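You operate a simulated robot arm through the tools that you are given. There is no shell and no other tool. Be economical: measure what you need, move in short steps, check, and stop when the job is done.

The job below is to be done with a simulated two-armed robot. You get a single attempt, and the scene is never put back.

## Task
Fetch the can from the rim shelf of the grey machine and set it on the notebook. Pick up the jar from the top of the steel bench with one hand, pass it to the other hand and put it on the lower shelf of the steel bench. Do these in any order. Set down upright: can, jar.

The check looks at the end state, three seconds after you hand in, the way a careful person would. Anything else that was tipped, shoved, dropped, spilled or broken makes it a failure.

## Robot
Two 6-joint arms with two-finger parallel grippers on one trunk, on a base that drives. Base frame: it is fixed to the floor where the robot stands at the start and does not move with it; the origin is under the middle of the robot, x ahead of it, y to its left, z up. Lengths are in m, angles in rad, forces in N, time in s.
The left shoulder is at the start at [-0.069, 0.177, 0.847], the right one opposite. With the tool pointing down near the work surface each hand reaches from about 0.1 to 0.74 m from the robot's upright axis, wherever it stands, measured 20 degrees to its own side. Places, roughly: jar [1, -2.25, 1]; lower shelf of the steel bench [1.5, -2.4, 0.3]; notebook [0.25, 3.75, 0.75]. Payload 1.57 kg a hand.
The TCP of each hand is the grasp point between the finger pads, 0.03 m short of the fingertips. In the tool frame z runs along the fingers and y along their closing line. The gripper opens to 0.08 m. The fingers are 0.017 m wide and 0.012 m thick; the gripper's body (0.04 by 0.082 m) begins 0.08 m behind the TCP.
Orientation is that of the tool frame in the base frame, as a unit quaternion [x, y, z, w]. With the fingers straight down and closing along the base's y, the tool's x points along the base's -x, its y along +y and its z along -z.

## Interface
- The arms move only by the tool send_rows. It takes "left_rows", "right_rows" or both (then of equal length, played together; a hand with none holds still); each is a list of rows, each a list of 7 numbers: the turn, a rotation vector about the base's x, y, z in degrees, then the shift along the base's x, y, z in m, then the finger opening in m, from 0 to 0.08. In form: [[ax, ay, az, tx, ty, tz, hand], ...]. A call has 1 to 12 rows; each row shifts and turns the commanded pose from where the row before left it. A row lasts 0.2 s, in which the tool goes at most 0.05 m and 0.15 rad; a call with a longer step from one row to the next is refused whole, and so is a gripper value outside its range. A pose out of reach is approached as far as the arm can. The call stops where the force on the tool passes 40 N (or 10 N more than at its start, if that is more) or the arm is blocked; 0.2 s more then pass. Each finger travels about 0.072 m/s and halts on what it meets, pressing with about 25 N; the grip force reading is that of the motor and also rises with nothing between the fingers. The clock runs only during rows and for 0.2 s after the last one: add rows that do not move to give the fingers time. The reply holds the time, the measured pose of the TCP, the force on the tool along the base axes, the opening and the grip force, in the units named above and with some noise, with the torque about the TCP (base axes, N m) and any sound that the robot's microphone picked up.
- Cameras (640 x 400 px; columns grow to the right, rows downward): "scene" is now at [0.0431, -0.0287, 1.5991]; the picture's right is [-0.32, -0.95, 0.00], its down [-0.46, 0.15, -0.87] and it looks along [0.83, -0.28, -0.48] (base axes); focal length 264 px, centre (320, 200). "left" rides on the left gripper at [0.072, 0.007, -0.122] in its tool frame; the picture's right is [-0.09, 1.00, 0.00], its down [-0.84, -0.08, -0.54] and it looks along [-0.54, -0.05, 0.84] (tool axes); focal length 238 px, centre (320, 200). "right" rides on the right gripper at [0.072, -0.007, -0.122] in its tool frame; the picture's right is [0.09, 1.00, 0.00], its down [-0.84, 0.08, -0.54] and it looks along [-0.54, 0.05, 0.84] (tool axes); focal length 238 px, centre (320, 200). There is no depth. A picture from a camera that has moved, and an enlarged one, comes with that camera's place and axes in the base frame and with its lens.
- grab_frame(camera): a new picture of that camera. The clock stands still meanwhile.
- move_column(by): slides the trunk up (or, below 0, down) by that many m; the arms and the scene camera ride with it, the base frame stays. It gives what a move gives, with no picture.
- drive_base(legs): drives the robot by 1 to 6 legs, each [ahead, left, turn to the left] in m, m and rad, along the robot's own axes; the way and the turn of a leg run together, so that a leg with both is an arc; at most 1.5 m and 3.142 rad a leg. The arms and the cameras ride along, it lands a little off, and it stops where it bumps. It gives what a move gives.
- aim_head(pan, tilt): turns the head with the scene camera to pan (to the left, within 2.496 rad either way) and tilt (down, from -0.506 to 1.204), counted from straight ahead of the robot. It gives what a move gives.
- enlarge(camera, box): a new picture of the part [left, top, right, bottom] of that camera's present view, enlarged. The clock stands still meanwhile.
- hand_in(): hands the job in; it is judged then, once.

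Work in short steps. Places have to be worked out from the pictures, the camera data and where the tool is seen: move nearer, look again, correct. Check each grasp and each placing, and mend what went wrong. You have 165 turns and 122 pictures in all, those below and enlarged ones among them. Open the grippers and draw the arms clear of the work before you hand the job in, unless the task says otherwise; then end with one line.

The tools are called after "Call:" as name(argument=value, ...) on one line, values as JSON. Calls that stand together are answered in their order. send_rows: Moves the arms, as the interface text tells. Its arguments: {"type":"object","properties":{"left_rows":{"type":"array"},"right_rows":{"type":"array"}},"required":[]} The other tools are called the same way: move_column (by) slides the trunk up or down; drive_base (legs) drives the base; aim_head (pan, tilt) turns the head that bears the scene camera; grab_frame (camera) takes a picture; enlarge (camera, box) takes an enlarged picture of a part of a camera's view; hand_in () hands the job in.

At the start:

```text
time: 0.0
left_tool_pos: [0.3498, 0.0225, 1.3415]
left_orientation: [0.0, 1.0, 0.0, 0.001]
left_force: [0.5, 0.2, 0.2]
left_torque: [-0.02, -0.04, -0.02]
left_gripper_width: 0.0802
left_finger_force: 0.0
right_tool_pos: [0.3491, -0.2212, 1.341]
right_orientation: [0.0, 1.0, -0.001, 0.001]
right_force: [1.1, 0.4, -0.4]
right_torque: [0.01, 0.0, 0.0]
right_gripper_width: 0.0799
right_finger_force: 0.1
trunk travel left (down, up): [-0.288, 0.04]
robot x, y, heading: [-0.0002, 0.0004, -0.0]
head pan, tilt: [-0.325, 0.506]
```

scene: 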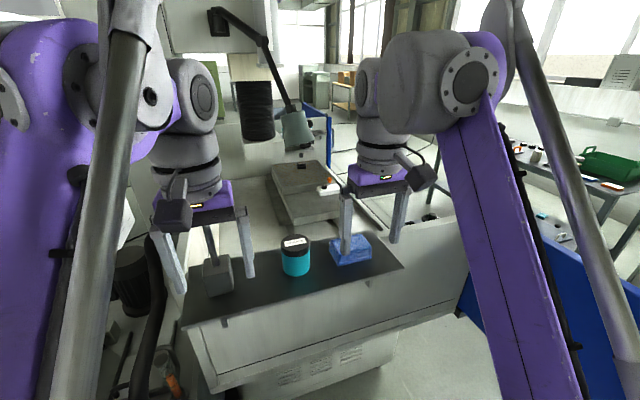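
right: 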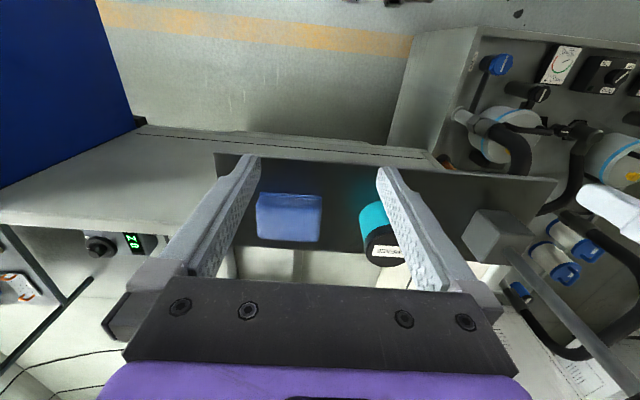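
left: 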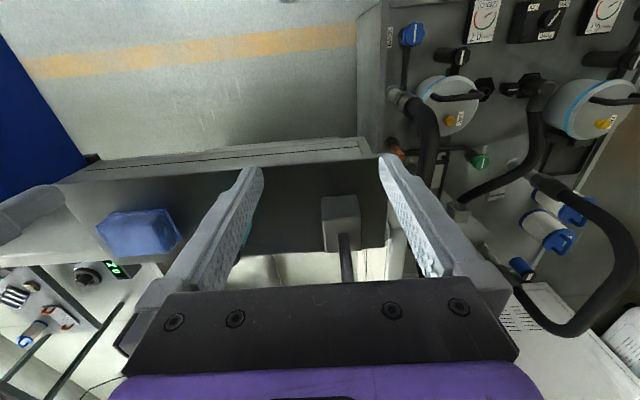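

I start by looking closer at the shelf in front, where a teal can with a dark lid seems to stand, and around the room.

Call:
enlarge(camera="scene", box=[170, 200, 490, 400])

Call:
aim_head(pan=-1.15, tilt=0.35)

Call:
grab_frame(camera="scene")

Call:
aim_head(pan=1.4, tilt=0.35)

Call:
grab_frame(camera="scene")

```text
2.00 times, centred on (330, 300) of scene
camera zoom: at [0.0431, -0.0287, 1.5991], right [-0.32, -0.95, 0.0], down [-0.46, 0.15, -0.87], along [0.83, -0.28, -0.48], focal length 528 px, centre (300, 0)
```

zoom: 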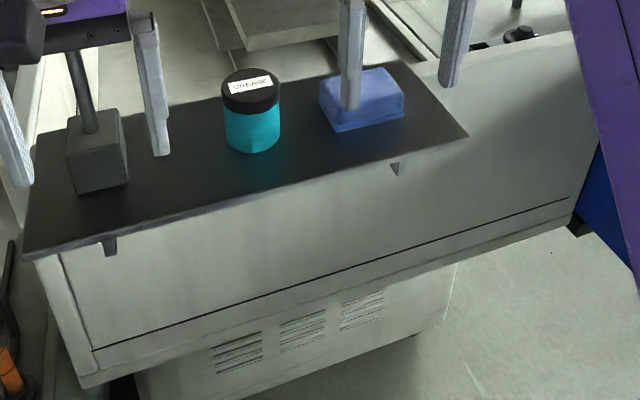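

```text
time: 1.1
left_tool_pos: [0.3493, 0.0227, 1.342]
left_orientation: [0.0, 1.0, 0.0, -0.001]
left_force: [-0.2, -0.9, -0.7]
left_torque: [0.01, 0.0, 0.02]
left_gripper_width: 0.0798
left_finger_force: 0.0
right_tool_pos: [0.3496, -0.2207, 1.3414]
right_orientation: [0.0, 1.0, 0.001, 0.0]
right_force: [-1.1, -0.1, 0.5]
right_torque: [-0.01, 0.02, 0.01]
right_gripper_width: 0.0799
right_finger_force: 0.1
trunk travel left (down, up): [-0.288, 0.04]
robot x, y, heading: [-0.0039, -0.0023, -0.004]
head pan, tilt: [-1.15, 0.351]
```

```text
117 pictures are left
camera scene: at [-0.0049, -0.0847, 1.6134], right [-0.91, -0.41, 0.0], down [-0.14, 0.31, -0.94], along [0.38, -0.86, -0.34], focal length 264 px, centre (320, 200)
```

scene: 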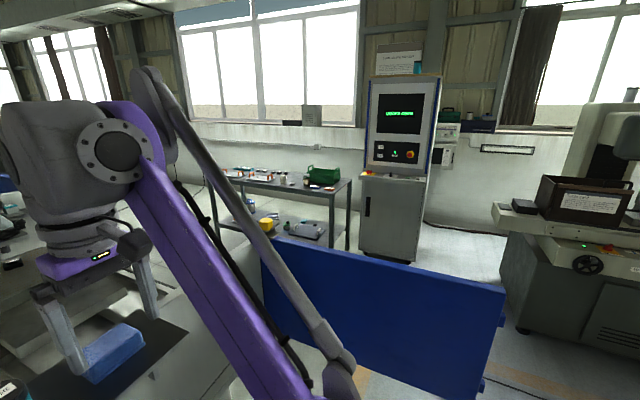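

```text
time: 3.5
left_tool_pos: [0.348, 0.0226, 1.3418]
left_orientation: [0.0, 1.0, 0.0, 0.0]
left_force: [0.8, 0.3, 0.3]
left_torque: [-0.02, -0.03, 0.02]
left_gripper_width: 0.0802
left_finger_force: 0.1
right_tool_pos: [0.3503, -0.2202, 1.3409]
right_orientation: [0.0, 1.0, 0.0, 0.0]
right_force: [-0.6, -0.5, -0.2]
right_torque: [0.0, -0.02, 0.03]
right_gripper_width: 0.0799
right_finger_force: 0.1
trunk travel left (down, up): [-0.288, 0.04]
robot x, y, heading: [0.0003, -0.0019, 0.004]
head pan, tilt: [1.4, 0.351]
```

```text
116 pictures are left
camera scene: at [-0.0271, 0.092, 1.6134], right [0.99, -0.17, 0.0], down [-0.06, -0.34, -0.94], along [0.16, 0.93, -0.34], focal length 264 px, centre (320, 200)
```

scene: 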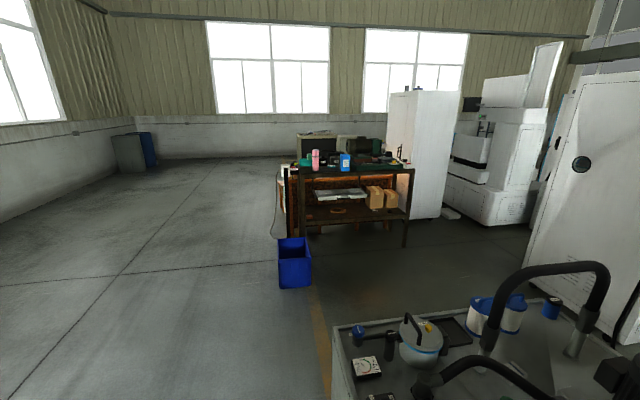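

The shelf looks to be at z≈1.17 with the can near x 0.47, y -0.1. I aim the head at it for a steeper view and zoom in.

Call:
aim_head(pan=-0.15, tilt=0.6)

Call:
grab_frame(camera="scene")

Call:
enlarge(camera="right", box=[200, 140, 520, 340])

```text
time: 5.1
left_tool_pos: [0.3491, 0.0232, 1.3415]
left_orientation: [0.0, 1.0, 0.0, 0.001]
left_force: [-0.2, -0.8, -0.3]
left_torque: [-0.01, -0.04, -0.01]
left_gripper_width: 0.08
left_finger_force: 0.1
right_tool_pos: [0.3508, -0.2207, 1.3409]
right_orientation: [0.0, 1.0, 0.001, 0.001]
right_force: [0.2, -0.4, 0.7]
right_torque: [0.01, -0.01, -0.02]
right_gripper_width: 0.08
right_finger_force: 0.1
trunk travel left (down, up): [-0.288, 0.04]
robot x, y, heading: [0.0004, 0.0019, -0.002]
head pan, tilt: [-0.15, 0.6]
```

```text
115 pictures are left
camera scene: at [0.0444, -0.0129, 1.5907], right [-0.15, -0.99, 0.0], down [-0.56, 0.08, -0.83], along [0.82, -0.12, -0.56], focal length 264 px, centre (320, 200)
```

scene: 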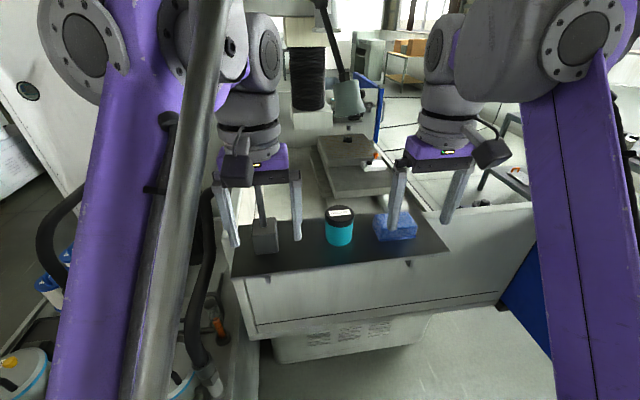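

```text
2.00 times, centred on (360, 240) of right
camera zoom: at [0.2786, -0.2285, 1.4641], right [-0.09, 1.0, 0.0], down [0.84, 0.08, 0.54], along [0.54, 0.05, -0.84], focal length 477 px, centre (240, 120)
```

zoom: 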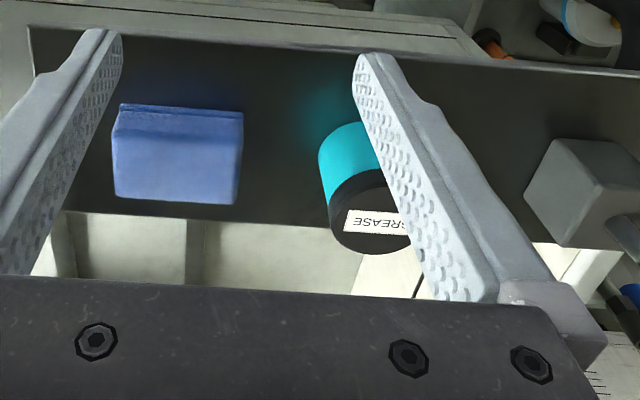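

The lid top is estimated at (0.48, -0.12, 1.25), diameter ≈0.06. I move the right hand above it, still high, and look.

Call:
send_rows(right_rows=[[0, 0, 0, 0.025, 0.02, 0.005, 0.08], [0, 0, 0, 0.025, 0.02, 0.005, 0.08], [0, 0, 0, 0.025, 0.02, 0, 0.08], [0, 0, 0, 0.025, 0.02, 0, 0.08], [0, 0, 0, 0.02, 0.01, 0, 0.08]])

Call:
grab_frame(camera="right")

Call:
grab_frame(camera="scene")

```text
time: 6.3
left_tool_pos: [0.3501, 0.0222, 1.342]
left_orientation: [0.0, 1.0, 0.0, 0.0]
left_force: [-0.2, 0.2, -0.1]
left_torque: [-0.01, -0.01, -0.03]
left_gripper_width: 0.08
left_finger_force: 0.1
right_tool_pos: [0.436, -0.1294, 1.3051]
right_orientation: [0.0, 1.0, 0.0, 0.0]
right_force: [0.9, 0.0, -0.2]
right_torque: [0.01, -0.02, 0.04]
right_gripper_width: 0.08
right_finger_force: 0.0
right hand out of reach, approached as far as the arm can: row 2, 3, 4, 5
trunk travel left (down, up): [-0.288, 0.04]
robot x, y, heading: [0.0001, 0.0018, 0.006]
head pan, tilt: [-0.15, 0.6]
```

```text
113 pictures are left
camera right: at [0.3644, -0.1377, 1.4284], right [-0.09, 1.0, 0.0], down [0.84, 0.08, 0.54], along [0.54, 0.05, -0.84], focal length 238 px, centre (320, 200)
```

right: 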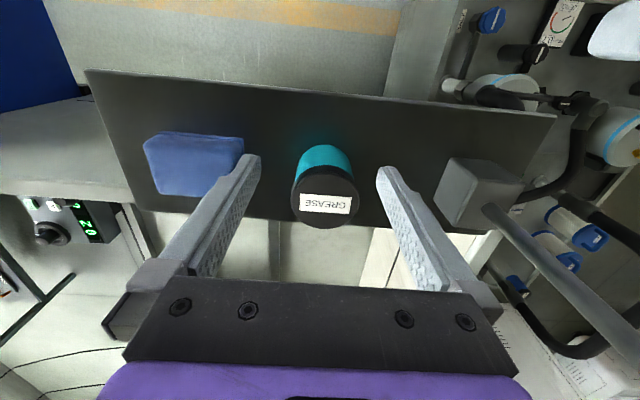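

```text
112 pictures are left
camera scene: at [0.0437, -0.013, 1.5907], right [-0.15, -0.99, 0.0], down [-0.56, 0.08, -0.83], along [0.82, -0.12, -0.56], focal length 264 px, centre (320, 200)
```

scene: 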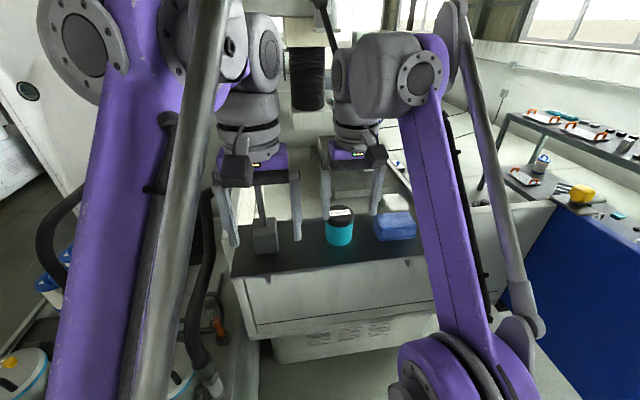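

The can sits slightly ahead of the right hand but reach is limited at this height. I raise the trunk by 0.04, which gives the arm more forward reach.

Call:
move_column(by=0.04)

Call:
send_rows(right_rows=[[0, 0, 0, 0, 0, -0.02, 0.08], [0, 0, 0, 0.02, 0.003, -0.02, 0.08], [0, 0, 0, 0.022, 0.002, 0, 0.08]])

Call:
grab_frame(camera="right")

```text
time: 7.1
left_tool_pos: [0.3497, 0.0232, 1.3812]
left_orientation: [0.0, 1.0, 0.0, 0.0]
left_force: [0.4, -0.6, 0.0]
left_torque: [0.0, 0.01, -0.04]
left_gripper_width: 0.0798
left_finger_force: 0.1
right_tool_pos: [0.4365, -0.1326, 1.3458]
right_orientation: [0.0, 1.0, 0.0, 0.0]
right_force: [0.0, -0.5, 0.0]
right_torque: [0.02, 0.02, 0.0]
right_gripper_width: 0.0799
right_finger_force: 0.0
trunk travel left (down, up): [-0.328, 0.0]
robot x, y, heading: [0.0018, 0.0003, -0.001]
head pan, tilt: [-0.15, 0.6]
```

```text
time: 7.9
left_tool_pos: [0.3498, 0.022, 1.3804]
left_orientation: [0.0, 1.0, 0.0, 0.0]
left_force: [-1.0, 0.3, 0.2]
left_torque: [-0.04, -0.03, -0.01]
left_gripper_width: 0.0801
left_finger_force: 0.1
right_tool_pos: [0.4781, -0.1272, 1.3072]
right_orientation: [0.0, 1.0, 0.001, 0.0]
right_force: [0.6, 0.8, -1.1]
right_torque: [0.0, 0.02, 0.01]
right_gripper_width: 0.0802
right_finger_force: 0.1
trunk travel left (down, up): [-0.328, 0.0]
robot x, y, heading: [0.0009, 0.002, 0.001]
head pan, tilt: [-0.15, 0.6]
```

```text
111 pictures are left
camera right: at [0.4062, -0.1359, 1.4296], right [-0.09, 1.0, 0.0], down [0.84, 0.08, 0.54], along [0.54, 0.05, -0.84], focal length 238 px, centre (320, 200)
```

right: 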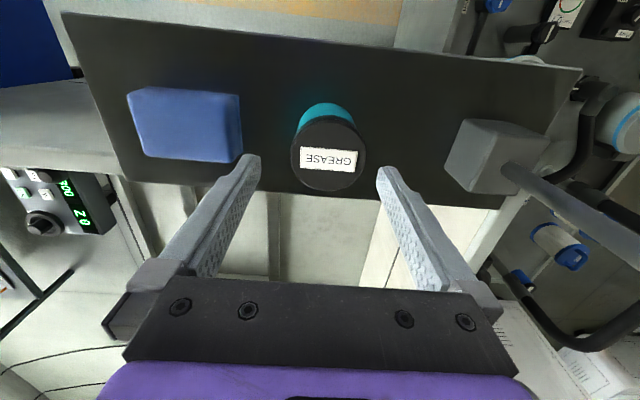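

Two-view triangulation puts the lid at (0.482, -0.121, 1.244), diameter 0.0625. I centre over it and descend to z≈1.215.

Call:
send_rows(right_rows=[[0, 0, 0, 0.004, 0.005, 0, 0.08], [0, 0, 0, 0, 0, -0.02, 0.08], [0, 0, 0, 0, 0, -0.025, 0.08]])

Call:
grab_frame(camera="right")

```text
time: 8.7
left_tool_pos: [0.3484, 0.0222, 1.3815]
left_orientation: [0.0, 1.0, 0.0, 0.0]
left_force: [0.4, 0.1, 0.5]
left_torque: [-0.03, 0.04, -0.01]
left_gripper_width: 0.08
left_finger_force: 0.1
right_tool_pos: [0.4788, -0.1233, 1.2593]
right_orientation: [0.001, 1.0, -0.001, 0.0]
right_force: [0.3, 0.3, 0.0]
right_torque: [-0.04, -0.01, 0.01]
right_gripper_width: 0.0798
right_finger_force: 0.1
trunk travel left (down, up): [-0.328, 0.0]
robot x, y, heading: [0.0046, 0.0007, 0.003]
head pan, tilt: [-0.15, 0.6]
```

```text
110 pictures are left
camera right: at [0.4075, -0.1311, 1.3815], right [-0.09, 1.0, 0.0], down [0.84, 0.08, 0.54], along [0.54, 0.05, -0.84], focal length 238 px, centre (320, 200)
```

right: 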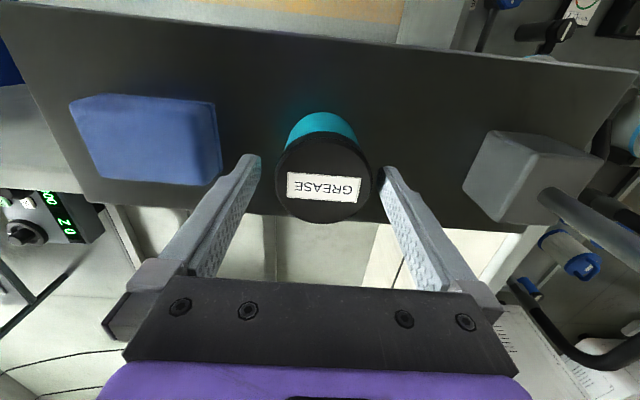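

Well centred. I descend 0.042 more and close.

Call:
send_rows(right_rows=[[0, 0, 0, 0, 0.001, -0.02, 0.08], [0, 0, 0, 0, 0, -0.022, 0.08], [0, 0, 0, 0, 0, 0, 0.04], [0, 0, 0, 0, 0, 0, 0.04], [0, 0, 0, 0, 0, 0, 0.04]])

Call:
grab_frame(camera="right")

```text
time: 9.9
left_tool_pos: [0.3492, 0.0228, 1.3816]
left_orientation: [0.0, 1.0, 0.001, 0.0]
left_force: [0.7, 0.6, 0.9]
left_torque: [-0.02, 0.0, 0.03]
left_gripper_width: 0.0798
left_finger_force: 0.1
right_tool_pos: [0.4813, -0.1229, 1.2184]
right_orientation: [0.0, 1.0, 0.0, -0.001]
right_force: [-0.2, -0.4, -0.1]
right_torque: [0.02, -0.04, 0.01]
right_gripper_width: 0.0611
right_finger_force: 25.0
trunk travel left (down, up): [-0.328, 0.0]
robot x, y, heading: [0.0037, 0.0012, -0.003]
head pan, tilt: [-0.15, 0.6]
```

```text
109 pictures are left
camera right: at [0.4094, -0.13, 1.3415], right [-0.09, 1.0, 0.0], down [0.84, 0.08, 0.54], along [0.54, 0.05, -0.84], focal length 238 px, centre (320, 200)
```

right: 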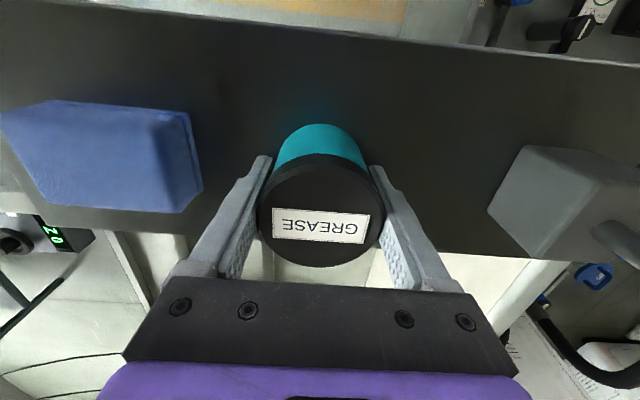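

Gripped at 0.061 wide. I lift it straight up and check.

Call:
send_rows(right_rows=[[0, 0, 0, 0, 0, 0.015, 0.04], [0, 0, 0, 0, 0, 0.02, 0.04], [0, 0, 0, 0, 0, 0.025, 0.04]])

Call:
grab_frame(camera="right")

Call:
grab_frame(camera="scene")

```text
time: 10.7
left_tool_pos: [0.349, 0.0213, 1.3816]
left_orientation: [0.001, 1.0, 0.0, 0.0]
left_force: [-0.4, 0.0, -0.2]
left_torque: [0.0, 0.02, 0.0]
left_gripper_width: 0.0799
left_finger_force: 0.0
right_tool_pos: [0.4818, -0.1212, 1.2758]
right_orientation: [0.0, 1.0, 0.0, 0.0]
right_force: [0.1, 0.3, -1.8]
right_torque: [-0.02, 0.0, -0.02]
right_gripper_width: 0.0608
right_finger_force: 25.0
trunk travel left (down, up): [-0.328, 0.0]
robot x, y, heading: [0.0012, -0.002, -0.003]
head pan, tilt: [-0.15, 0.6]
```

```text
108 pictures are left
camera right: at [0.4107, -0.129, 1.3992], right [-0.09, 1.0, 0.0], down [0.84, 0.08, 0.54], along [0.54, 0.05, -0.84], focal length 238 px, centre (320, 200)
```

right: 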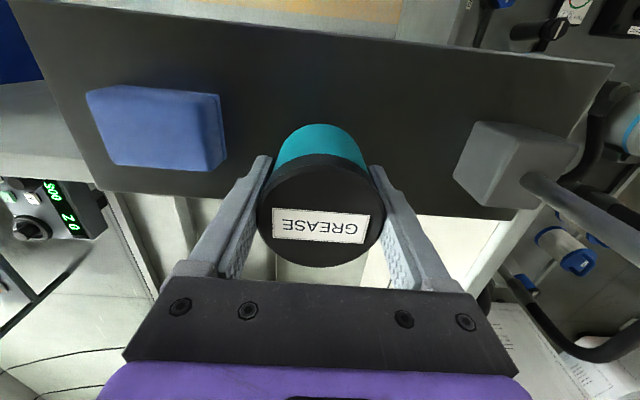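

```text
107 pictures are left
camera scene: at [0.0428, -0.0129, 1.6312], right [-0.15, -0.99, 0.0], down [-0.56, 0.08, -0.82], along [0.82, -0.12, -0.57], focal length 264 px, centre (320, 200)
```

scene: 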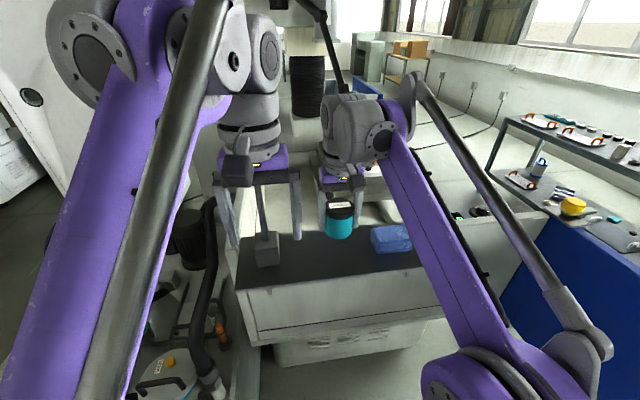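

The can is held. I draw the right hand back towards the robot, clear of the shelf.

Call:
send_rows(right_rows=[[0, 0, 0, -0.02, 0, 0.03, 0.04], [0, 0, 0, -0.04, -0.01, 0.01, 0.04], [0, 0, 0, -0.04, -0.02, 0, 0.04], [0, 0, 0, -0.04, -0.02, 0, 0.04], [0, 0, 0, -0.035, -0.02, 0, 0.04], [0, 0, 0, -0.01, -0.01, 0, 0.04]])

Call:
aim_head(pan=2.2, tilt=0.5)

Call:
grab_frame(camera="scene")

Call:
aim_head(pan=1.2, tilt=0.7)

Call:
grab_frame(camera="scene")

```text
time: 12.1
left_tool_pos: [0.3497, 0.0224, 1.3807]
left_orientation: [0.0, 1.0, 0.0, 0.0]
left_force: [1.2, -0.2, 0.1]
left_torque: [0.03, -0.04, -0.02]
left_gripper_width: 0.08
left_finger_force: 0.1
right_tool_pos: [0.2932, -0.2003, 1.3192]
right_orientation: [0.0, 1.0, 0.0, 0.001]
right_force: [-0.2, -0.5, -2.0]
right_torque: [0.0, 0.0, -0.01]
right_gripper_width: 0.0606
right_finger_force: 25.2
trunk travel left (down, up): [-0.328, 0.0]
robot x, y, heading: [0.0005, -0.0028, 0.003]
head pan, tilt: [-0.15, 0.6]
```

```text
time: 14.3
left_tool_pos: [0.3493, 0.0216, 1.3812]
left_orientation: [0.001, 1.0, 0.0, 0.0]
left_force: [0.1, 0.2, -0.4]
left_torque: [0.02, 0.0, -0.01]
left_gripper_width: 0.0801
left_finger_force: 0.0
right_tool_pos: [0.2942, -0.2009, 1.318]
right_orientation: [-0.001, 1.0, 0.0, 0.0]
right_force: [0.0, -0.1, -1.9]
right_torque: [0.0, 0.0, -0.04]
right_gripper_width: 0.0611
right_finger_force: 24.9
trunk travel left (down, up): [-0.328, 0.0]
robot x, y, heading: [0.0007, 0.0015, 0.002]
head pan, tilt: [2.201, 0.499]
```

```text
106 pictures are left
camera scene: at [-0.0985, 0.0738, 1.6402], right [0.81, 0.59, 0.0], down [0.28, -0.39, -0.88], along [-0.52, 0.71, -0.48], focal length 264 px, centre (320, 200)
```

scene: 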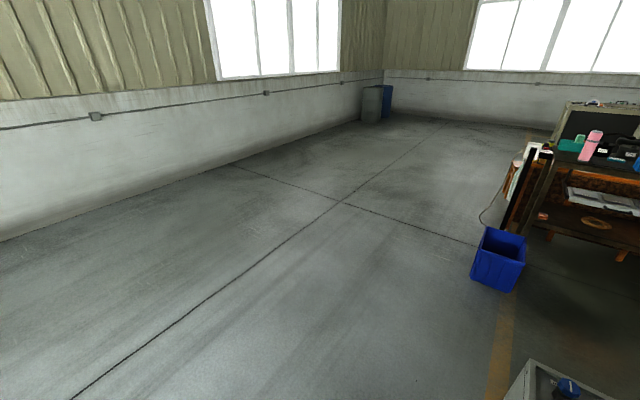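

```text
time: 15.6
left_tool_pos: [0.3495, 0.0215, 1.3807]
left_orientation: [0.0, 1.0, 0.001, 0.0]
left_force: [-0.6, -0.6, -0.2]
left_torque: [-0.01, -0.01, -0.02]
left_gripper_width: 0.0802
left_finger_force: 0.0
right_tool_pos: [0.2939, -0.2013, 1.3197]
right_orientation: [0.0, 1.0, 0.0, 0.0]
right_force: [0.7, -0.7, -1.8]
right_torque: [-0.05, -0.01, 0.04]
right_gripper_width: 0.061
right_finger_force: 25.6
trunk travel left (down, up): [-0.328, 0.0]
robot x, y, heading: [0.0032, 0.0018, 0.005]
head pan, tilt: [1.201, 0.7]
```

```text
105 pictures are left
camera scene: at [-0.0143, 0.0794, 1.6225], right [0.93, -0.36, 0.0], down [-0.23, -0.6, -0.77], along [0.28, 0.71, -0.64], focal length 264 px, centre (320, 200)
```

scene: 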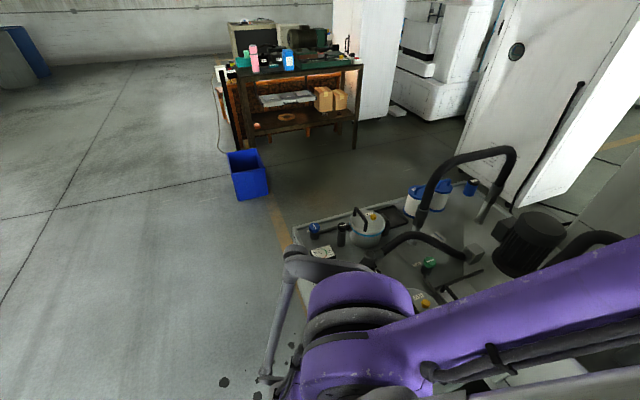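

I back away from the machine, turn left and drive along a free lane (x≈-0.7) towards the workbench with the notebook.

Call:
drive_base(legs=[[-0.7, 0, 0], [0, 0, 1.571], [1.3, 0, 0]])

Call:
aim_head(pan=-0.45, tilt=0.5)

Call:
grab_frame(camera="scene")

```text
time: 29.3
left_tool_pos: [-0.7616, 1.6221, 1.3809]
left_orientation: [0.716, -0.699, 0.0, 0.0]
left_force: [0.5, 0.4, 0.8]
left_torque: [-0.04, 0.0, 0.01]
left_gripper_width: 0.0801
left_finger_force: 0.0
right_tool_pos: [-0.5372, 1.5722, 1.3185]
right_orientation: [0.715, -0.699, 0.0, 0.001]
right_force: [0.1, 0.1, -1.7]
right_torque: [0.03, -0.02, 0.01]
right_gripper_width: 0.0611
right_finger_force: 24.9
trunk travel left (down, up): [-0.328, 0.0]
robot x, y, heading: [-0.7342, 1.2759, 1.595]
head pan, tilt: [1.201, 0.7]
```

```text
time: 31.0
left_tool_pos: [-0.763, 1.6217, 1.3809]
left_orientation: [0.716, -0.698, 0.0, 0.0]
left_force: [-0.3, 0.1, 0.6]
left_torque: [0.01, -0.01, 0.02]
left_gripper_width: 0.0801
left_finger_force: 0.0
right_tool_pos: [-0.5377, 1.572, 1.319]
right_orientation: [0.716, -0.698, 0.0, 0.0]
right_force: [-0.5, -0.1, -2.4]
right_torque: [0.0, 0.0, 0.0]
right_gripper_width: 0.0608
right_finger_force: 25.4
trunk travel left (down, up): [-0.328, 0.0]
robot x, y, heading: [-0.7327, 1.271, 1.589]
head pan, tilt: [-0.45, 0.499]
```

```text
104 pictures are left
camera scene: at [-0.6951, 1.3127, 1.6402], right [0.91, -0.41, 0.0], down [-0.2, -0.44, -0.88], along [0.36, 0.8, -0.48], focal length 264 px, centre (320, 200)
```

scene: 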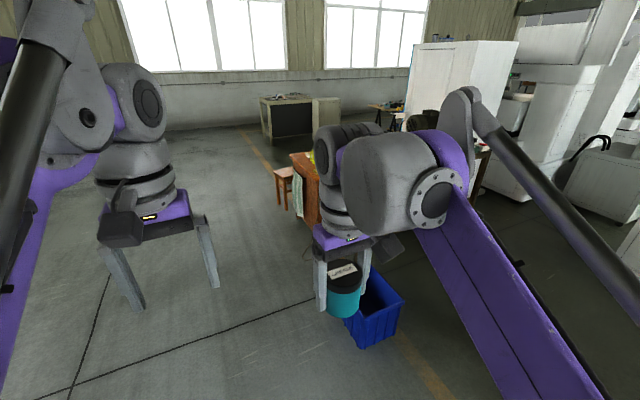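

The right arm blocks the view of the bench; I turn the base right so that the bench shows in the gap between the arms.

Call:
drive_base(legs=[[0, 0, -0.55]])

Call:
aim_head(pan=0.0, tilt=0.4)

Call:
grab_frame(camera="scene")

```text
time: 32.9
left_tool_pos: [-0.5819, 1.5897, 1.3812]
left_orientation: [-0.506, 0.862, 0.0, 0.0]
left_force: [-0.5, -0.2, -0.2]
left_torque: [0.0, 0.0, 0.01]
left_gripper_width: 0.08
left_finger_force: 0.1
right_tool_pos: [-0.4138, 1.4314, 1.3192]
right_orientation: [-0.506, 0.863, 0.0, 0.0]
right_force: [0.3, 0.2, -2.2]
right_torque: [0.0, 0.02, 0.02]
right_gripper_width: 0.0612
right_finger_force: 25.1
trunk travel left (down, up): [-0.328, 0.0]
robot x, y, heading: [-0.7334, 1.2714, 1.06]
head pan, tilt: [-0.45, 0.499]
```

```text
time: 33.8
left_tool_pos: [-0.5818, 1.589, 1.381]
left_orientation: [-0.506, 0.863, 0.0, -0.001]
left_force: [-0.5, 0.5, 0.8]
left_torque: [-0.03, -0.02, 0.01]
left_gripper_width: 0.08
left_finger_force: 0.0
right_tool_pos: [-0.4128, 1.4315, 1.3181]
right_orientation: [-0.506, 0.863, 0.0, 0.0]
right_force: [-0.4, 0.9, -1.3]
right_torque: [0.0, 0.02, 0.02]
right_gripper_width: 0.0608
right_finger_force: 24.7
trunk travel left (down, up): [-0.328, 0.0]
robot x, y, heading: [-0.7316, 1.2718, 1.063]
head pan, tilt: [0.0, 0.4]
```

```text
103 pictures are left
camera scene: at [-0.7097, 1.3162, 1.6494], right [0.87, -0.49, 0.0], down [-0.19, -0.34, -0.92], along [0.45, 0.8, -0.39], focal length 264 px, centre (320, 200)
```

scene: 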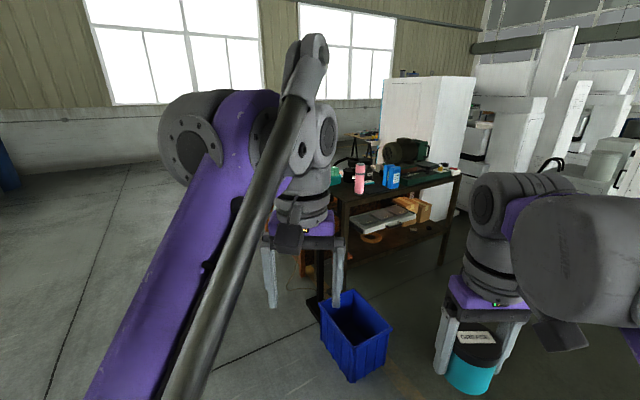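

The notebook should be on the left end of the bench, best reached from its left side. I drive up the left lane and turn to face it.

Call:
drive_base(legs=[[0, 0, 0.53], [1.5, 0, 0], [0.7, 0, 0], [0, 0, -1.2]])

Call:
aim_head(pan=0.0, tilt=0.6)

Call:
grab_frame(camera="scene")

```text
time: 49.0
left_tool_pos: [-0.4756, 3.5841, 1.381]
left_orientation: [-0.192, 0.981, 0.0, 0.001]
left_force: [-0.6, -0.7, 0.2]
left_torque: [-0.02, 0.02, 0.02]
left_gripper_width: 0.0802
left_finger_force: 0.1
right_tool_pos: [-0.4423, 3.3551, 1.3182]
right_orientation: [-0.192, 0.981, 0.0, 0.0]
right_force: [0.3, 0.2, -2.2]
right_torque: [0.0, -0.01, -0.02]
right_gripper_width: 0.0611
right_finger_force: 25.2
trunk travel left (down, up): [-0.328, 0.0]
robot x, y, heading: [-0.7901, 3.4295, 0.386]
head pan, tilt: [0.0, 0.4]
```

```text
time: 49.7
left_tool_pos: [-0.4748, 3.5834, 1.3818]
left_orientation: [-0.191, 0.982, 0.0, 0.0]
left_force: [-0.7, 0.1, 0.3]
left_torque: [-0.01, 0.03, 0.01]
left_gripper_width: 0.0797
left_finger_force: 0.1
right_tool_pos: [-0.4426, 3.3561, 1.3188]
right_orientation: [-0.192, 0.981, 0.0, 0.0]
right_force: [-0.9, -0.6, -1.6]
right_torque: [0.01, 0.0, 0.0]
right_gripper_width: 0.0608
right_finger_force: 24.7
trunk travel left (down, up): [-0.328, 0.0]
robot x, y, heading: [-0.7897, 3.4305, 0.385]
head pan, tilt: [0.0, 0.6]
```

```text
102 pictures are left
camera scene: at [-0.7511, 3.4489, 1.6312], right [0.38, -0.93, 0.0], down [-0.52, -0.21, -0.83], along [0.76, 0.31, -0.56], focal length 264 px, centre (320, 200)
```

scene: 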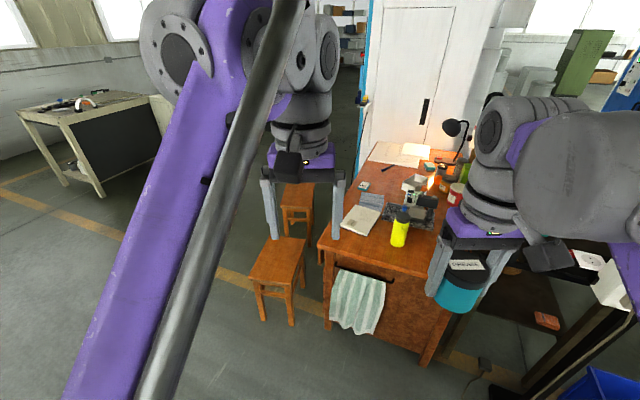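

A wooden desk stands here with papers, a torch, and a possible notebook on its left. Zooming in.

Call:
enlarge(camera="scene", box=[310, 130, 490, 290])

```text
2.50 times, centred on (400, 210) of scene
camera zoom: at [-0.7511, 3.4489, 1.6312], right [0.38, -0.93, 0.0], down [-0.52, -0.21, -0.83], along [0.76, 0.31, -0.56], focal length 660 px, centre (120, 175)
```

zoom: 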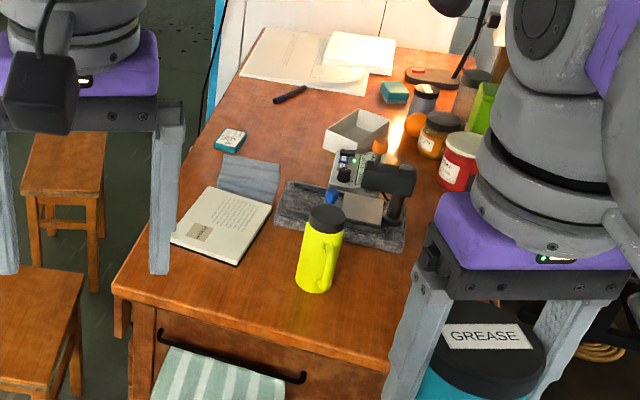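

The white notebook page centres near (0.35, 3.66), desk front edge x≈0.08. I drive most of the way, then look down to check clearance.

Call:
drive_base(legs=[[0.36, 0.06, -0.085]])

Call:
aim_head(pan=0.0, tilt=1.0)

Call:
grab_frame(camera="scene")

```text
time: 52.0
left_tool_pos: [-0.1444, 3.7314, 1.3815]
left_orientation: [-0.15, 0.989, 0.0, 0.001]
left_force: [0.1, 0.1, 0.8]
left_torque: [-0.03, 0.02, -0.02]
left_gripper_width: 0.0803
left_finger_force: 0.2
right_tool_pos: [-0.1325, 3.5016, 1.3189]
right_orientation: [-0.149, 0.989, 0.0, 0.0]
right_force: [0.0, -0.2, -2.2]
right_torque: [0.05, 0.01, -0.01]
right_gripper_width: 0.061
right_finger_force: 25.2
trunk travel left (down, up): [-0.328, 0.0]
robot x, y, heading: [-0.4691, 3.6061, 0.304]
head pan, tilt: [0.0, 0.6]
```

```text
time: 52.9
left_tool_pos: [-0.1441, 3.7339, 1.3819]
left_orientation: [-0.15, 0.989, 0.0, 0.0]
left_force: [0.3, -0.2, -0.8]
left_torque: [-0.01, 0.01, 0.01]
left_gripper_width: 0.08
left_finger_force: 0.0
right_tool_pos: [-0.1318, 3.5018, 1.319]
right_orientation: [-0.149, 0.989, 0.001, -0.001]
right_force: [0.4, 0.1, -1.4]
right_torque: [-0.02, -0.01, -0.04]
right_gripper_width: 0.0611
right_finger_force: 25.3
trunk travel left (down, up): [-0.328, 0.0]
robot x, y, heading: [-0.4738, 3.6057, 0.299]
head pan, tilt: [0.0, 1.0]
```

```text
100 pictures are left
camera scene: at [-0.448, 3.6158, 1.5992], right [0.3, -0.96, 0.0], down [-0.8, -0.25, -0.54], along [0.52, 0.16, -0.84], focal length 264 px, centre (320, 200)
```

scene: 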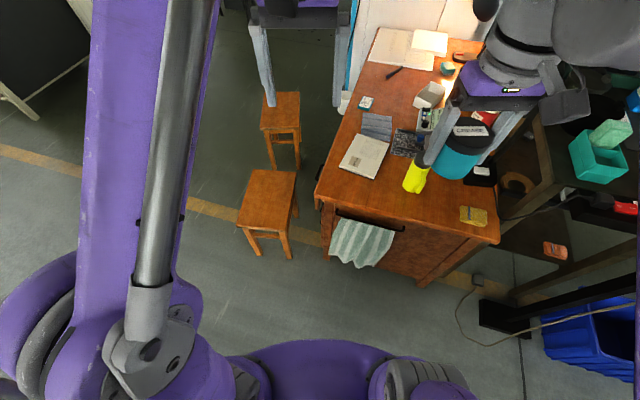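

Base footprint is small, so there's room. I drive 0.14 m ahead so that the notebook lies ~0.68 m from the axis, 17° to the right.

Call:
drive_base(legs=[[0.14, 0.03, 0.0]])

Call:
grab_frame(camera="scene")

Call:
grab_frame(camera="right")

```text
time: 54.3
left_tool_pos: [-0.0206, 3.8025, 1.3802]
left_orientation: [-0.15, 0.989, 0.0, -0.001]
left_force: [-0.2, 0.2, -0.2]
left_torque: [0.0, 0.01, -0.03]
left_gripper_width: 0.0801
left_finger_force: 0.1
right_tool_pos: [-0.0079, 3.5747, 1.3177]
right_orientation: [-0.15, 0.989, 0.0, 0.0]
right_force: [-0.3, 0.1, -1.8]
right_torque: [0.02, -0.02, 0.01]
right_gripper_width: 0.0609
right_finger_force: 24.8
trunk travel left (down, up): [-0.328, 0.0]
robot x, y, heading: [-0.3448, 3.6785, 0.303]
head pan, tilt: [0.0, 1.0]
```

```text
99 pictures are left
camera scene: at [-0.3242, 3.6859, 1.5989], right [0.3, -0.95, 0.0], down [-0.8, -0.25, -0.54], along [0.52, 0.16, -0.84], focal length 264 px, centre (320, 200)
```

scene: 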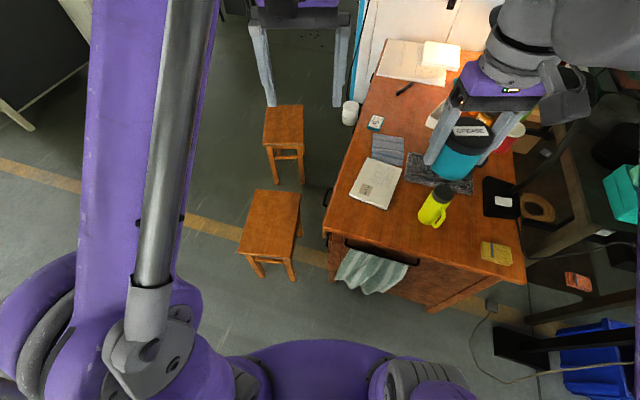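

```text
98 pictures are left
camera right: at [-0.0735, 3.5442, 1.4411], right [-0.38, 0.92, 0.0], down [0.78, 0.32, 0.54], along [0.5, 0.21, -0.84], focal length 238 px, centre (320, 200)
```

right: 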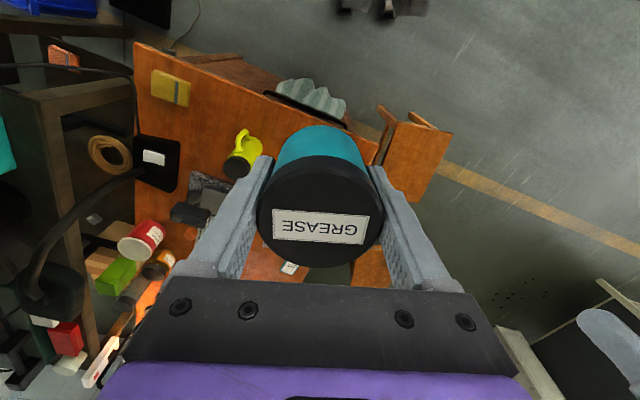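

The notebook centre is confirmed at (0.343, 3.66), z≈0.755. I move the can over it, down to z≈1.02, keeping clear of the yellow bottle.

Call:
send_rows(right_rows=[[0, 0, 0, 0.03, 0.009, -0.03, 0.04], [0, 0, 0, 0.035, 0.0085, -0.03, 0.04], [0, 0, 0, 0.035, 0.0085, -0.03, 0.04], [0, 0, 0, 0.035, 0.0085, -0.03, 0.04], [0, 0, 0, 0.035, 0.0085, -0.03, 0.04], [0, 0, 0, 0.035, 0.0085, -0.03, 0.04], [0, 0, 0, 0.035, 0.0085, -0.03, 0.04], [0, 0, 0, 0.035, 0.0085, -0.03, 0.04], [0, 0, 0, 0.035, 0.0085, -0.03, 0.04], [0, 0, 0, 0.035, 0.0085, -0.03, 0.04]])

Call:
grab_frame(camera="right")

Call:
grab_frame(camera="scene")

```text
time: 56.5
left_tool_pos: [-0.017, 3.8035, 1.3805]
left_orientation: [-0.15, 0.989, 0.0, -0.002]
left_force: [0.1, 0.3, -0.9]
left_torque: [0.01, 0.04, 0.0]
left_gripper_width: 0.0801
left_finger_force: 0.1
right_tool_pos: [0.3394, 3.6601, 1.0185]
right_orientation: [-0.151, 0.989, 0.0, 0.0]
right_force: [0.5, -0.2, -2.4]
right_torque: [0.0, 0.02, 0.02]
right_gripper_width: 0.0611
right_finger_force: 24.9
trunk travel left (down, up): [-0.328, 0.0]
robot x, y, heading: [-0.3466, 3.6779, 0.302]
head pan, tilt: [0.0, 1.0]
```

```text
97 pictures are left
camera right: at [0.2726, 3.6302, 1.1415], right [-0.38, 0.92, 0.0], down [0.78, 0.32, 0.54], along [0.5, 0.21, -0.84], focal length 238 px, centre (320, 200)
```

right: 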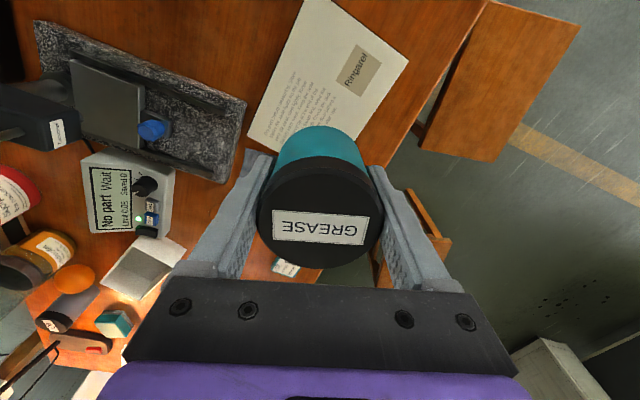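

```text
96 pictures are left
camera scene: at [-0.3204, 3.687, 1.5991], right [0.3, -0.95, 0.0], down [-0.8, -0.25, -0.54], along [0.51, 0.16, -0.84], focal length 264 px, centre (320, 200)
```

scene: 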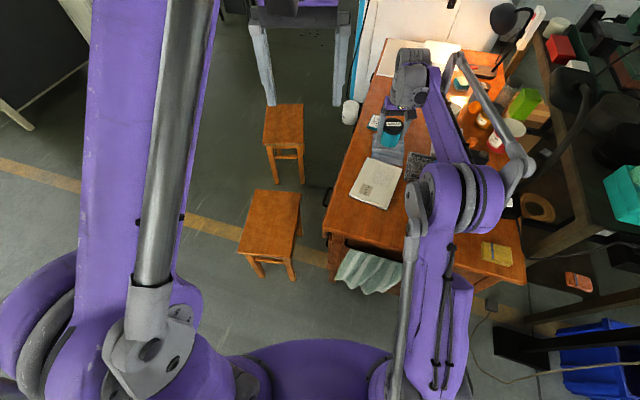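

The hand is over the page centre. I descend to about 0.835, just above expected contact.

Call:
send_rows(right_rows=[[0, 0, 0, -0.003, 0.002, -0.03, 0.04], [0, 0, 0, 0, 0, -0.04, 0.04], [0, 0, 0, 0, 0, -0.04, 0.04], [0, 0, 0, 0, 0, -0.04, 0.04], [0, 0, 0, 0, 0, -0.025, 0.04]])

Call:
grab_frame(camera="right")

Call:
enlarge(camera="scene", box=[310, 60, 510, 220])

```text
time: 57.7
left_tool_pos: [-0.0183, 3.8042, 1.3817]
left_orientation: [-0.151, 0.989, 0.001, 0.0]
left_force: [0.0, -1.0, -0.3]
left_torque: [-0.03, 0.02, 0.01]
left_gripper_width: 0.08
left_finger_force: 0.0
right_tool_pos: [0.3375, 3.6608, 0.8403]
right_orientation: [-0.151, 0.989, 0.0, 0.0]
right_force: [0.0, -0.3, -2.2]
right_torque: [0.01, -0.01, -0.01]
right_gripper_width: 0.061
right_finger_force: 25.5
trunk travel left (down, up): [-0.328, 0.0]
robot x, y, heading: [-0.3465, 3.6761, 0.298]
head pan, tilt: [0.0, 1.0]
```

```text
95 pictures are left
camera right: at [0.2711, 3.6336, 0.963], right [-0.38, 0.92, 0.0], down [0.78, 0.32, 0.54], along [0.5, 0.21, -0.84], focal length 238 px, centre (320, 200)
```

right: 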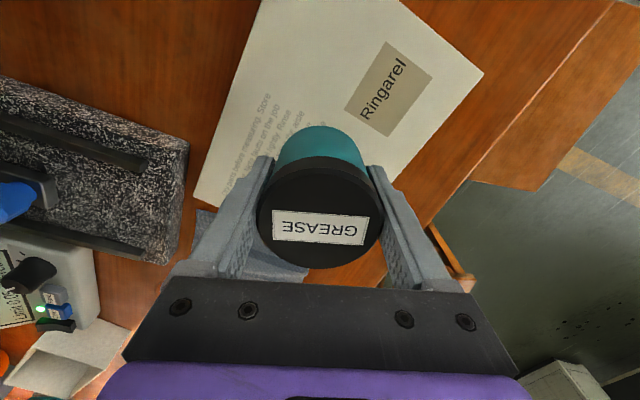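

```text
2.50 times, centred on (410, 140) of scene
camera zoom: at [-0.322, 3.6868, 1.5991], right [0.3, -0.95, 0.0], down [-0.8, -0.25, -0.54], along [0.52, 0.16, -0.84], focal length 660 px, centre (95, 350)
```

zoom: 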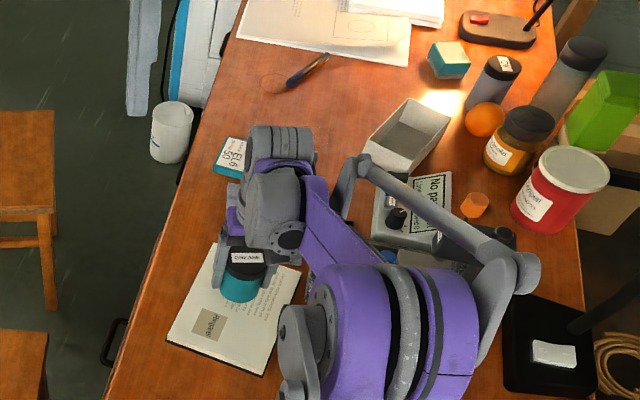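

The page centre works out at (0.338, 3.662), exactly under the can. I creep down watching the force.

Call:
send_rows(right_rows=[[0, 0, 0, 0, 0, -0.006, 0.04], [0, 0, 0, 0, 0, -0.006, 0.04], [0, 0, 0, 0, 0, -0.004, 0.04]])

```text
time: 58.5
left_tool_pos: [-0.0197, 3.8036, 1.3802]
left_orientation: [-0.15, 0.989, 0.0, 0.0]
left_force: [-0.5, -0.6, -0.6]
left_torque: [-0.04, -0.01, -0.01]
left_gripper_width: 0.0799
left_finger_force: 0.0
right_tool_pos: [0.337, 3.6621, 0.8265]
right_orientation: [-0.15, 0.989, 0.001, 0.0]
right_force: [0.3, -0.3, -3.1]
right_torque: [-0.02, 0.01, -0.03]
right_gripper_width: 0.0608
right_finger_force: 25.2
trunk travel left (down, up): [-0.328, 0.0]
robot x, y, heading: [-0.3442, 3.6793, 0.306]
head pan, tilt: [0.0, 1.0]
```

Still no contact; I continue in 4 mm rows.

Call:
send_rows(right_rows=[[0, 0, 0, 0, 0, -0.004, 0.04], [0, 0, 0, 0, 0, -0.004, 0.04]])

Call:
send_rows(right_rows=[[0, 0, 0, 0, 0, -0.003, 0.04], [0, 0, 0, 0, 0, 0, 0.04]])

```text
time: 59.1
left_tool_pos: [-0.0192, 3.8044, 1.3825]
left_orientation: [-0.15, 0.989, 0.0, 0.0]
left_force: [0.1, -0.7, -0.2]
left_torque: [0.01, 0.03, 0.03]
left_gripper_width: 0.08
left_finger_force: 0.1
right_tool_pos: [0.3355, 3.6624, 0.8195]
right_orientation: [-0.15, 0.989, 0.0, 0.0]
right_force: [-0.4, 0.7, -1.3]
right_torque: [0.0, -0.02, 0.02]
right_gripper_width: 0.0609
right_finger_force: 25.0
trunk travel left (down, up): [-0.328, 0.0]
robot x, y, heading: [-0.3497, 3.6821, 0.303]
head pan, tilt: [0.0, 1.0]
```

```text
time: 59.7
left_tool_pos: [-0.0194, 3.804, 1.3813]
left_orientation: [-0.151, 0.989, 0.0, 0.0]
left_force: [0.3, -0.3, 0.5]
left_torque: [-0.02, -0.01, 0.01]
left_gripper_width: 0.0801
left_finger_force: 0.0
right_tool_pos: [0.3356, 3.6612, 0.8161]
right_orientation: [-0.15, 0.989, 0.0, 0.0]
right_force: [-0.2, -0.4, -1.5]
right_torque: [0.0, -0.04, -0.01]
right_gripper_width: 0.0609
right_finger_force: 25.1
trunk travel left (down, up): [-0.328, 0.0]
robot x, y, heading: [-0.3432, 3.6808, 0.303]
head pan, tilt: [0.0, 1.0]
```

No contact yet at 0.816; further down in 3 mm rows.

Call:
send_rows(right_rows=[[0, 0, 0, 0, 0, -0.003, 0.04], [0, 0, 0, 0, 0, 0, 0.04]])

Call:
send_rows(right_rows=[[0, 0, 0, 0, 0, -0.003, 0.04], [0, 0, 0, 0, 0, 0, 0.04]])

Call:
grab_frame(camera="right")

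```text
time: 60.3
left_tool_pos: [-0.0195, 3.8027, 1.3818]
left_orientation: [-0.15, 0.989, 0.0, 0.0]
left_force: [-0.1, 0.0, 0.3]
left_torque: [0.06, 0.01, -0.03]
left_gripper_width: 0.0797
left_finger_force: 0.0
right_tool_pos: [0.3366, 3.6613, 0.8142]
right_orientation: [-0.15, 0.989, 0.0, 0.0]
right_force: [0.3, -0.3, -2.1]
right_torque: [0.01, -0.01, 0.05]
right_gripper_width: 0.0609
right_finger_force: 25.4
trunk travel left (down, up): [-0.328, 0.0]
robot x, y, heading: [-0.3444, 3.678, 0.301]
head pan, tilt: [0.0, 1.0]
```

```text
time: 60.9
left_tool_pos: [-0.0205, 3.8032, 1.3815]
left_orientation: [-0.15, 0.989, 0.0, 0.001]
left_force: [-0.5, -0.4, -0.4]
left_torque: [0.01, -0.04, 0.02]
left_gripper_width: 0.0801
left_finger_force: 0.0
right_tool_pos: [0.3363, 3.6622, 0.8129]
right_orientation: [-0.15, 0.989, 0.0, 0.001]
right_force: [1.5, -1.5, 15.5]
right_torque: [0.05, 0.06, -0.06]
right_gripper_width: 0.0611
right_finger_force: 25.5
trunk travel left (down, up): [-0.328, 0.0]
robot x, y, heading: [-0.3436, 3.6786, 0.3]
head pan, tilt: [0.0, 1.0]
```

```text
93 pictures are left
camera right: at [0.2699, 3.6328, 0.9352], right [-0.38, 0.92, 0.0], down [0.78, 0.32, 0.54], along [0.5, 0.21, -0.84], focal length 238 px, centre (320, 200)
```

right: 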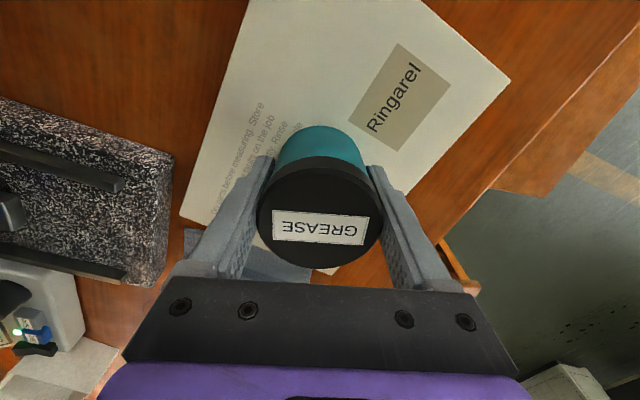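

Contact (15 N up) at 0.813. I ease off 1.5 mm, open, and then rise.

Call:
send_rows(right_rows=[[0, 0, 0, 0, 0, 0.0015, 0.04], [0, 0, 0, 0, 0, 0, 0.06], [0, 0, 0, 0, 0, 0, 0.08], [0, 0, 0, 0, 0, 0, 0.08], [0, 0, 0, 0, 0, 0.02, 0.08], [0, 0, 0, 0, 0, 0.04, 0.08], [0, 0, 0, 0, 0, 0.04, 0.08]])

Call:
grab_frame(camera="right")

```text
time: 62.5
left_tool_pos: [-0.0198, 3.8031, 1.3816]
left_orientation: [-0.15, 0.989, 0.0, 0.0]
left_force: [-0.2, -0.4, -0.3]
left_torque: [-0.04, -0.03, 0.01]
left_gripper_width: 0.08
left_finger_force: 0.0
right_tool_pos: [0.3344, 3.6609, 0.9131]
right_orientation: [-0.15, 0.989, 0.0, 0.0]
right_force: [-0.4, -0.3, -0.3]
right_torque: [-0.02, -0.01, -0.01]
right_gripper_width: 0.08
right_finger_force: 0.1
trunk travel left (down, up): [-0.328, 0.0]
robot x, y, heading: [-0.3462, 3.6796, 0.304]
head pan, tilt: [0.0, 1.0]
```

```text
92 pictures are left
camera right: at [0.2682, 3.6323, 1.0351], right [-0.38, 0.92, 0.0], down [0.78, 0.32, 0.54], along [0.5, 0.21, -0.84], focal length 238 px, centre (320, 200)
```

right: 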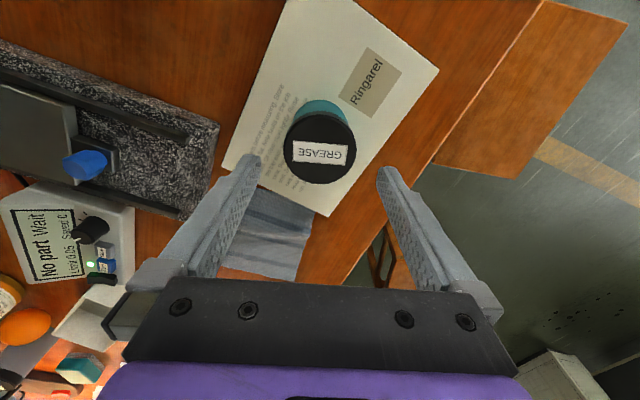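

The can stands upright on the notebook. I retract the right arm along the way it came.

Call:
send_rows(right_rows=[[0, 0, 0, 0, 0, 0.04, 0.08], [0, 0, 0, 0, 0, 0.04, 0.08], [0, 0, 0, -0.03, -0.008, 0.03, 0.08], [0, 0, 0, -0.035, -0.0085, 0.03, 0.08], [0, 0, 0, -0.035, -0.0085, 0.03, 0.08], [0, 0, 0, -0.035, -0.0085, 0.03, 0.08], [0, 0, 0, -0.035, -0.0085, 0.03, 0.08], [0, 0, 0, -0.035, -0.0085, 0.03, 0.08], [0, 0, 0, -0.035, -0.0085, 0.03, 0.08], [0, 0, 0, -0.035, -0.0085, 0.03, 0.08], [0, 0, 0, -0.035, -0.0085, 0.03, 0.08], [0, 0, 0, -0.02, -0.0085, 0.0, 0.08]])

Call:
enlarge(camera="scene", box=[310, 60, 510, 220])

```text
time: 65.1
left_tool_pos: [-0.0202, 3.8036, 1.3812]
left_orientation: [-0.15, 0.989, 0.0, 0.001]
left_force: [-1.0, -0.2, -0.5]
left_torque: [0.0, -0.01, -0.01]
left_gripper_width: 0.0799
left_finger_force: 0.0
right_tool_pos: [0.0079, 3.5742, 1.2602]
right_orientation: [-0.15, 0.989, -0.001, -0.001]
right_force: [-0.5, -0.3, -0.1]
right_torque: [0.01, -0.01, -0.02]
right_gripper_width: 0.0799
right_finger_force: 0.2
trunk travel left (down, up): [-0.328, 0.0]
robot x, y, heading: [-0.3442, 3.6797, 0.301]
head pan, tilt: [0.0, 1.0]
```

```text
2.50 times, centred on (410, 140) of scene
camera zoom: at [-0.3231, 3.6866, 1.5991], right [0.3, -0.95, 0.0], down [-0.8, -0.25, -0.54], along [0.52, 0.16, -0.84], focal length 660 px, centre (95, 350)
```

zoom: 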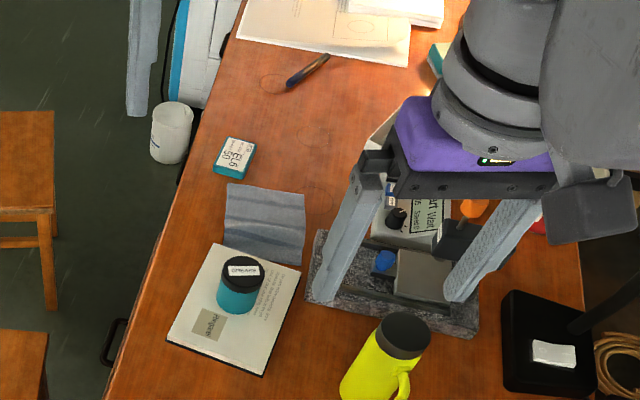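

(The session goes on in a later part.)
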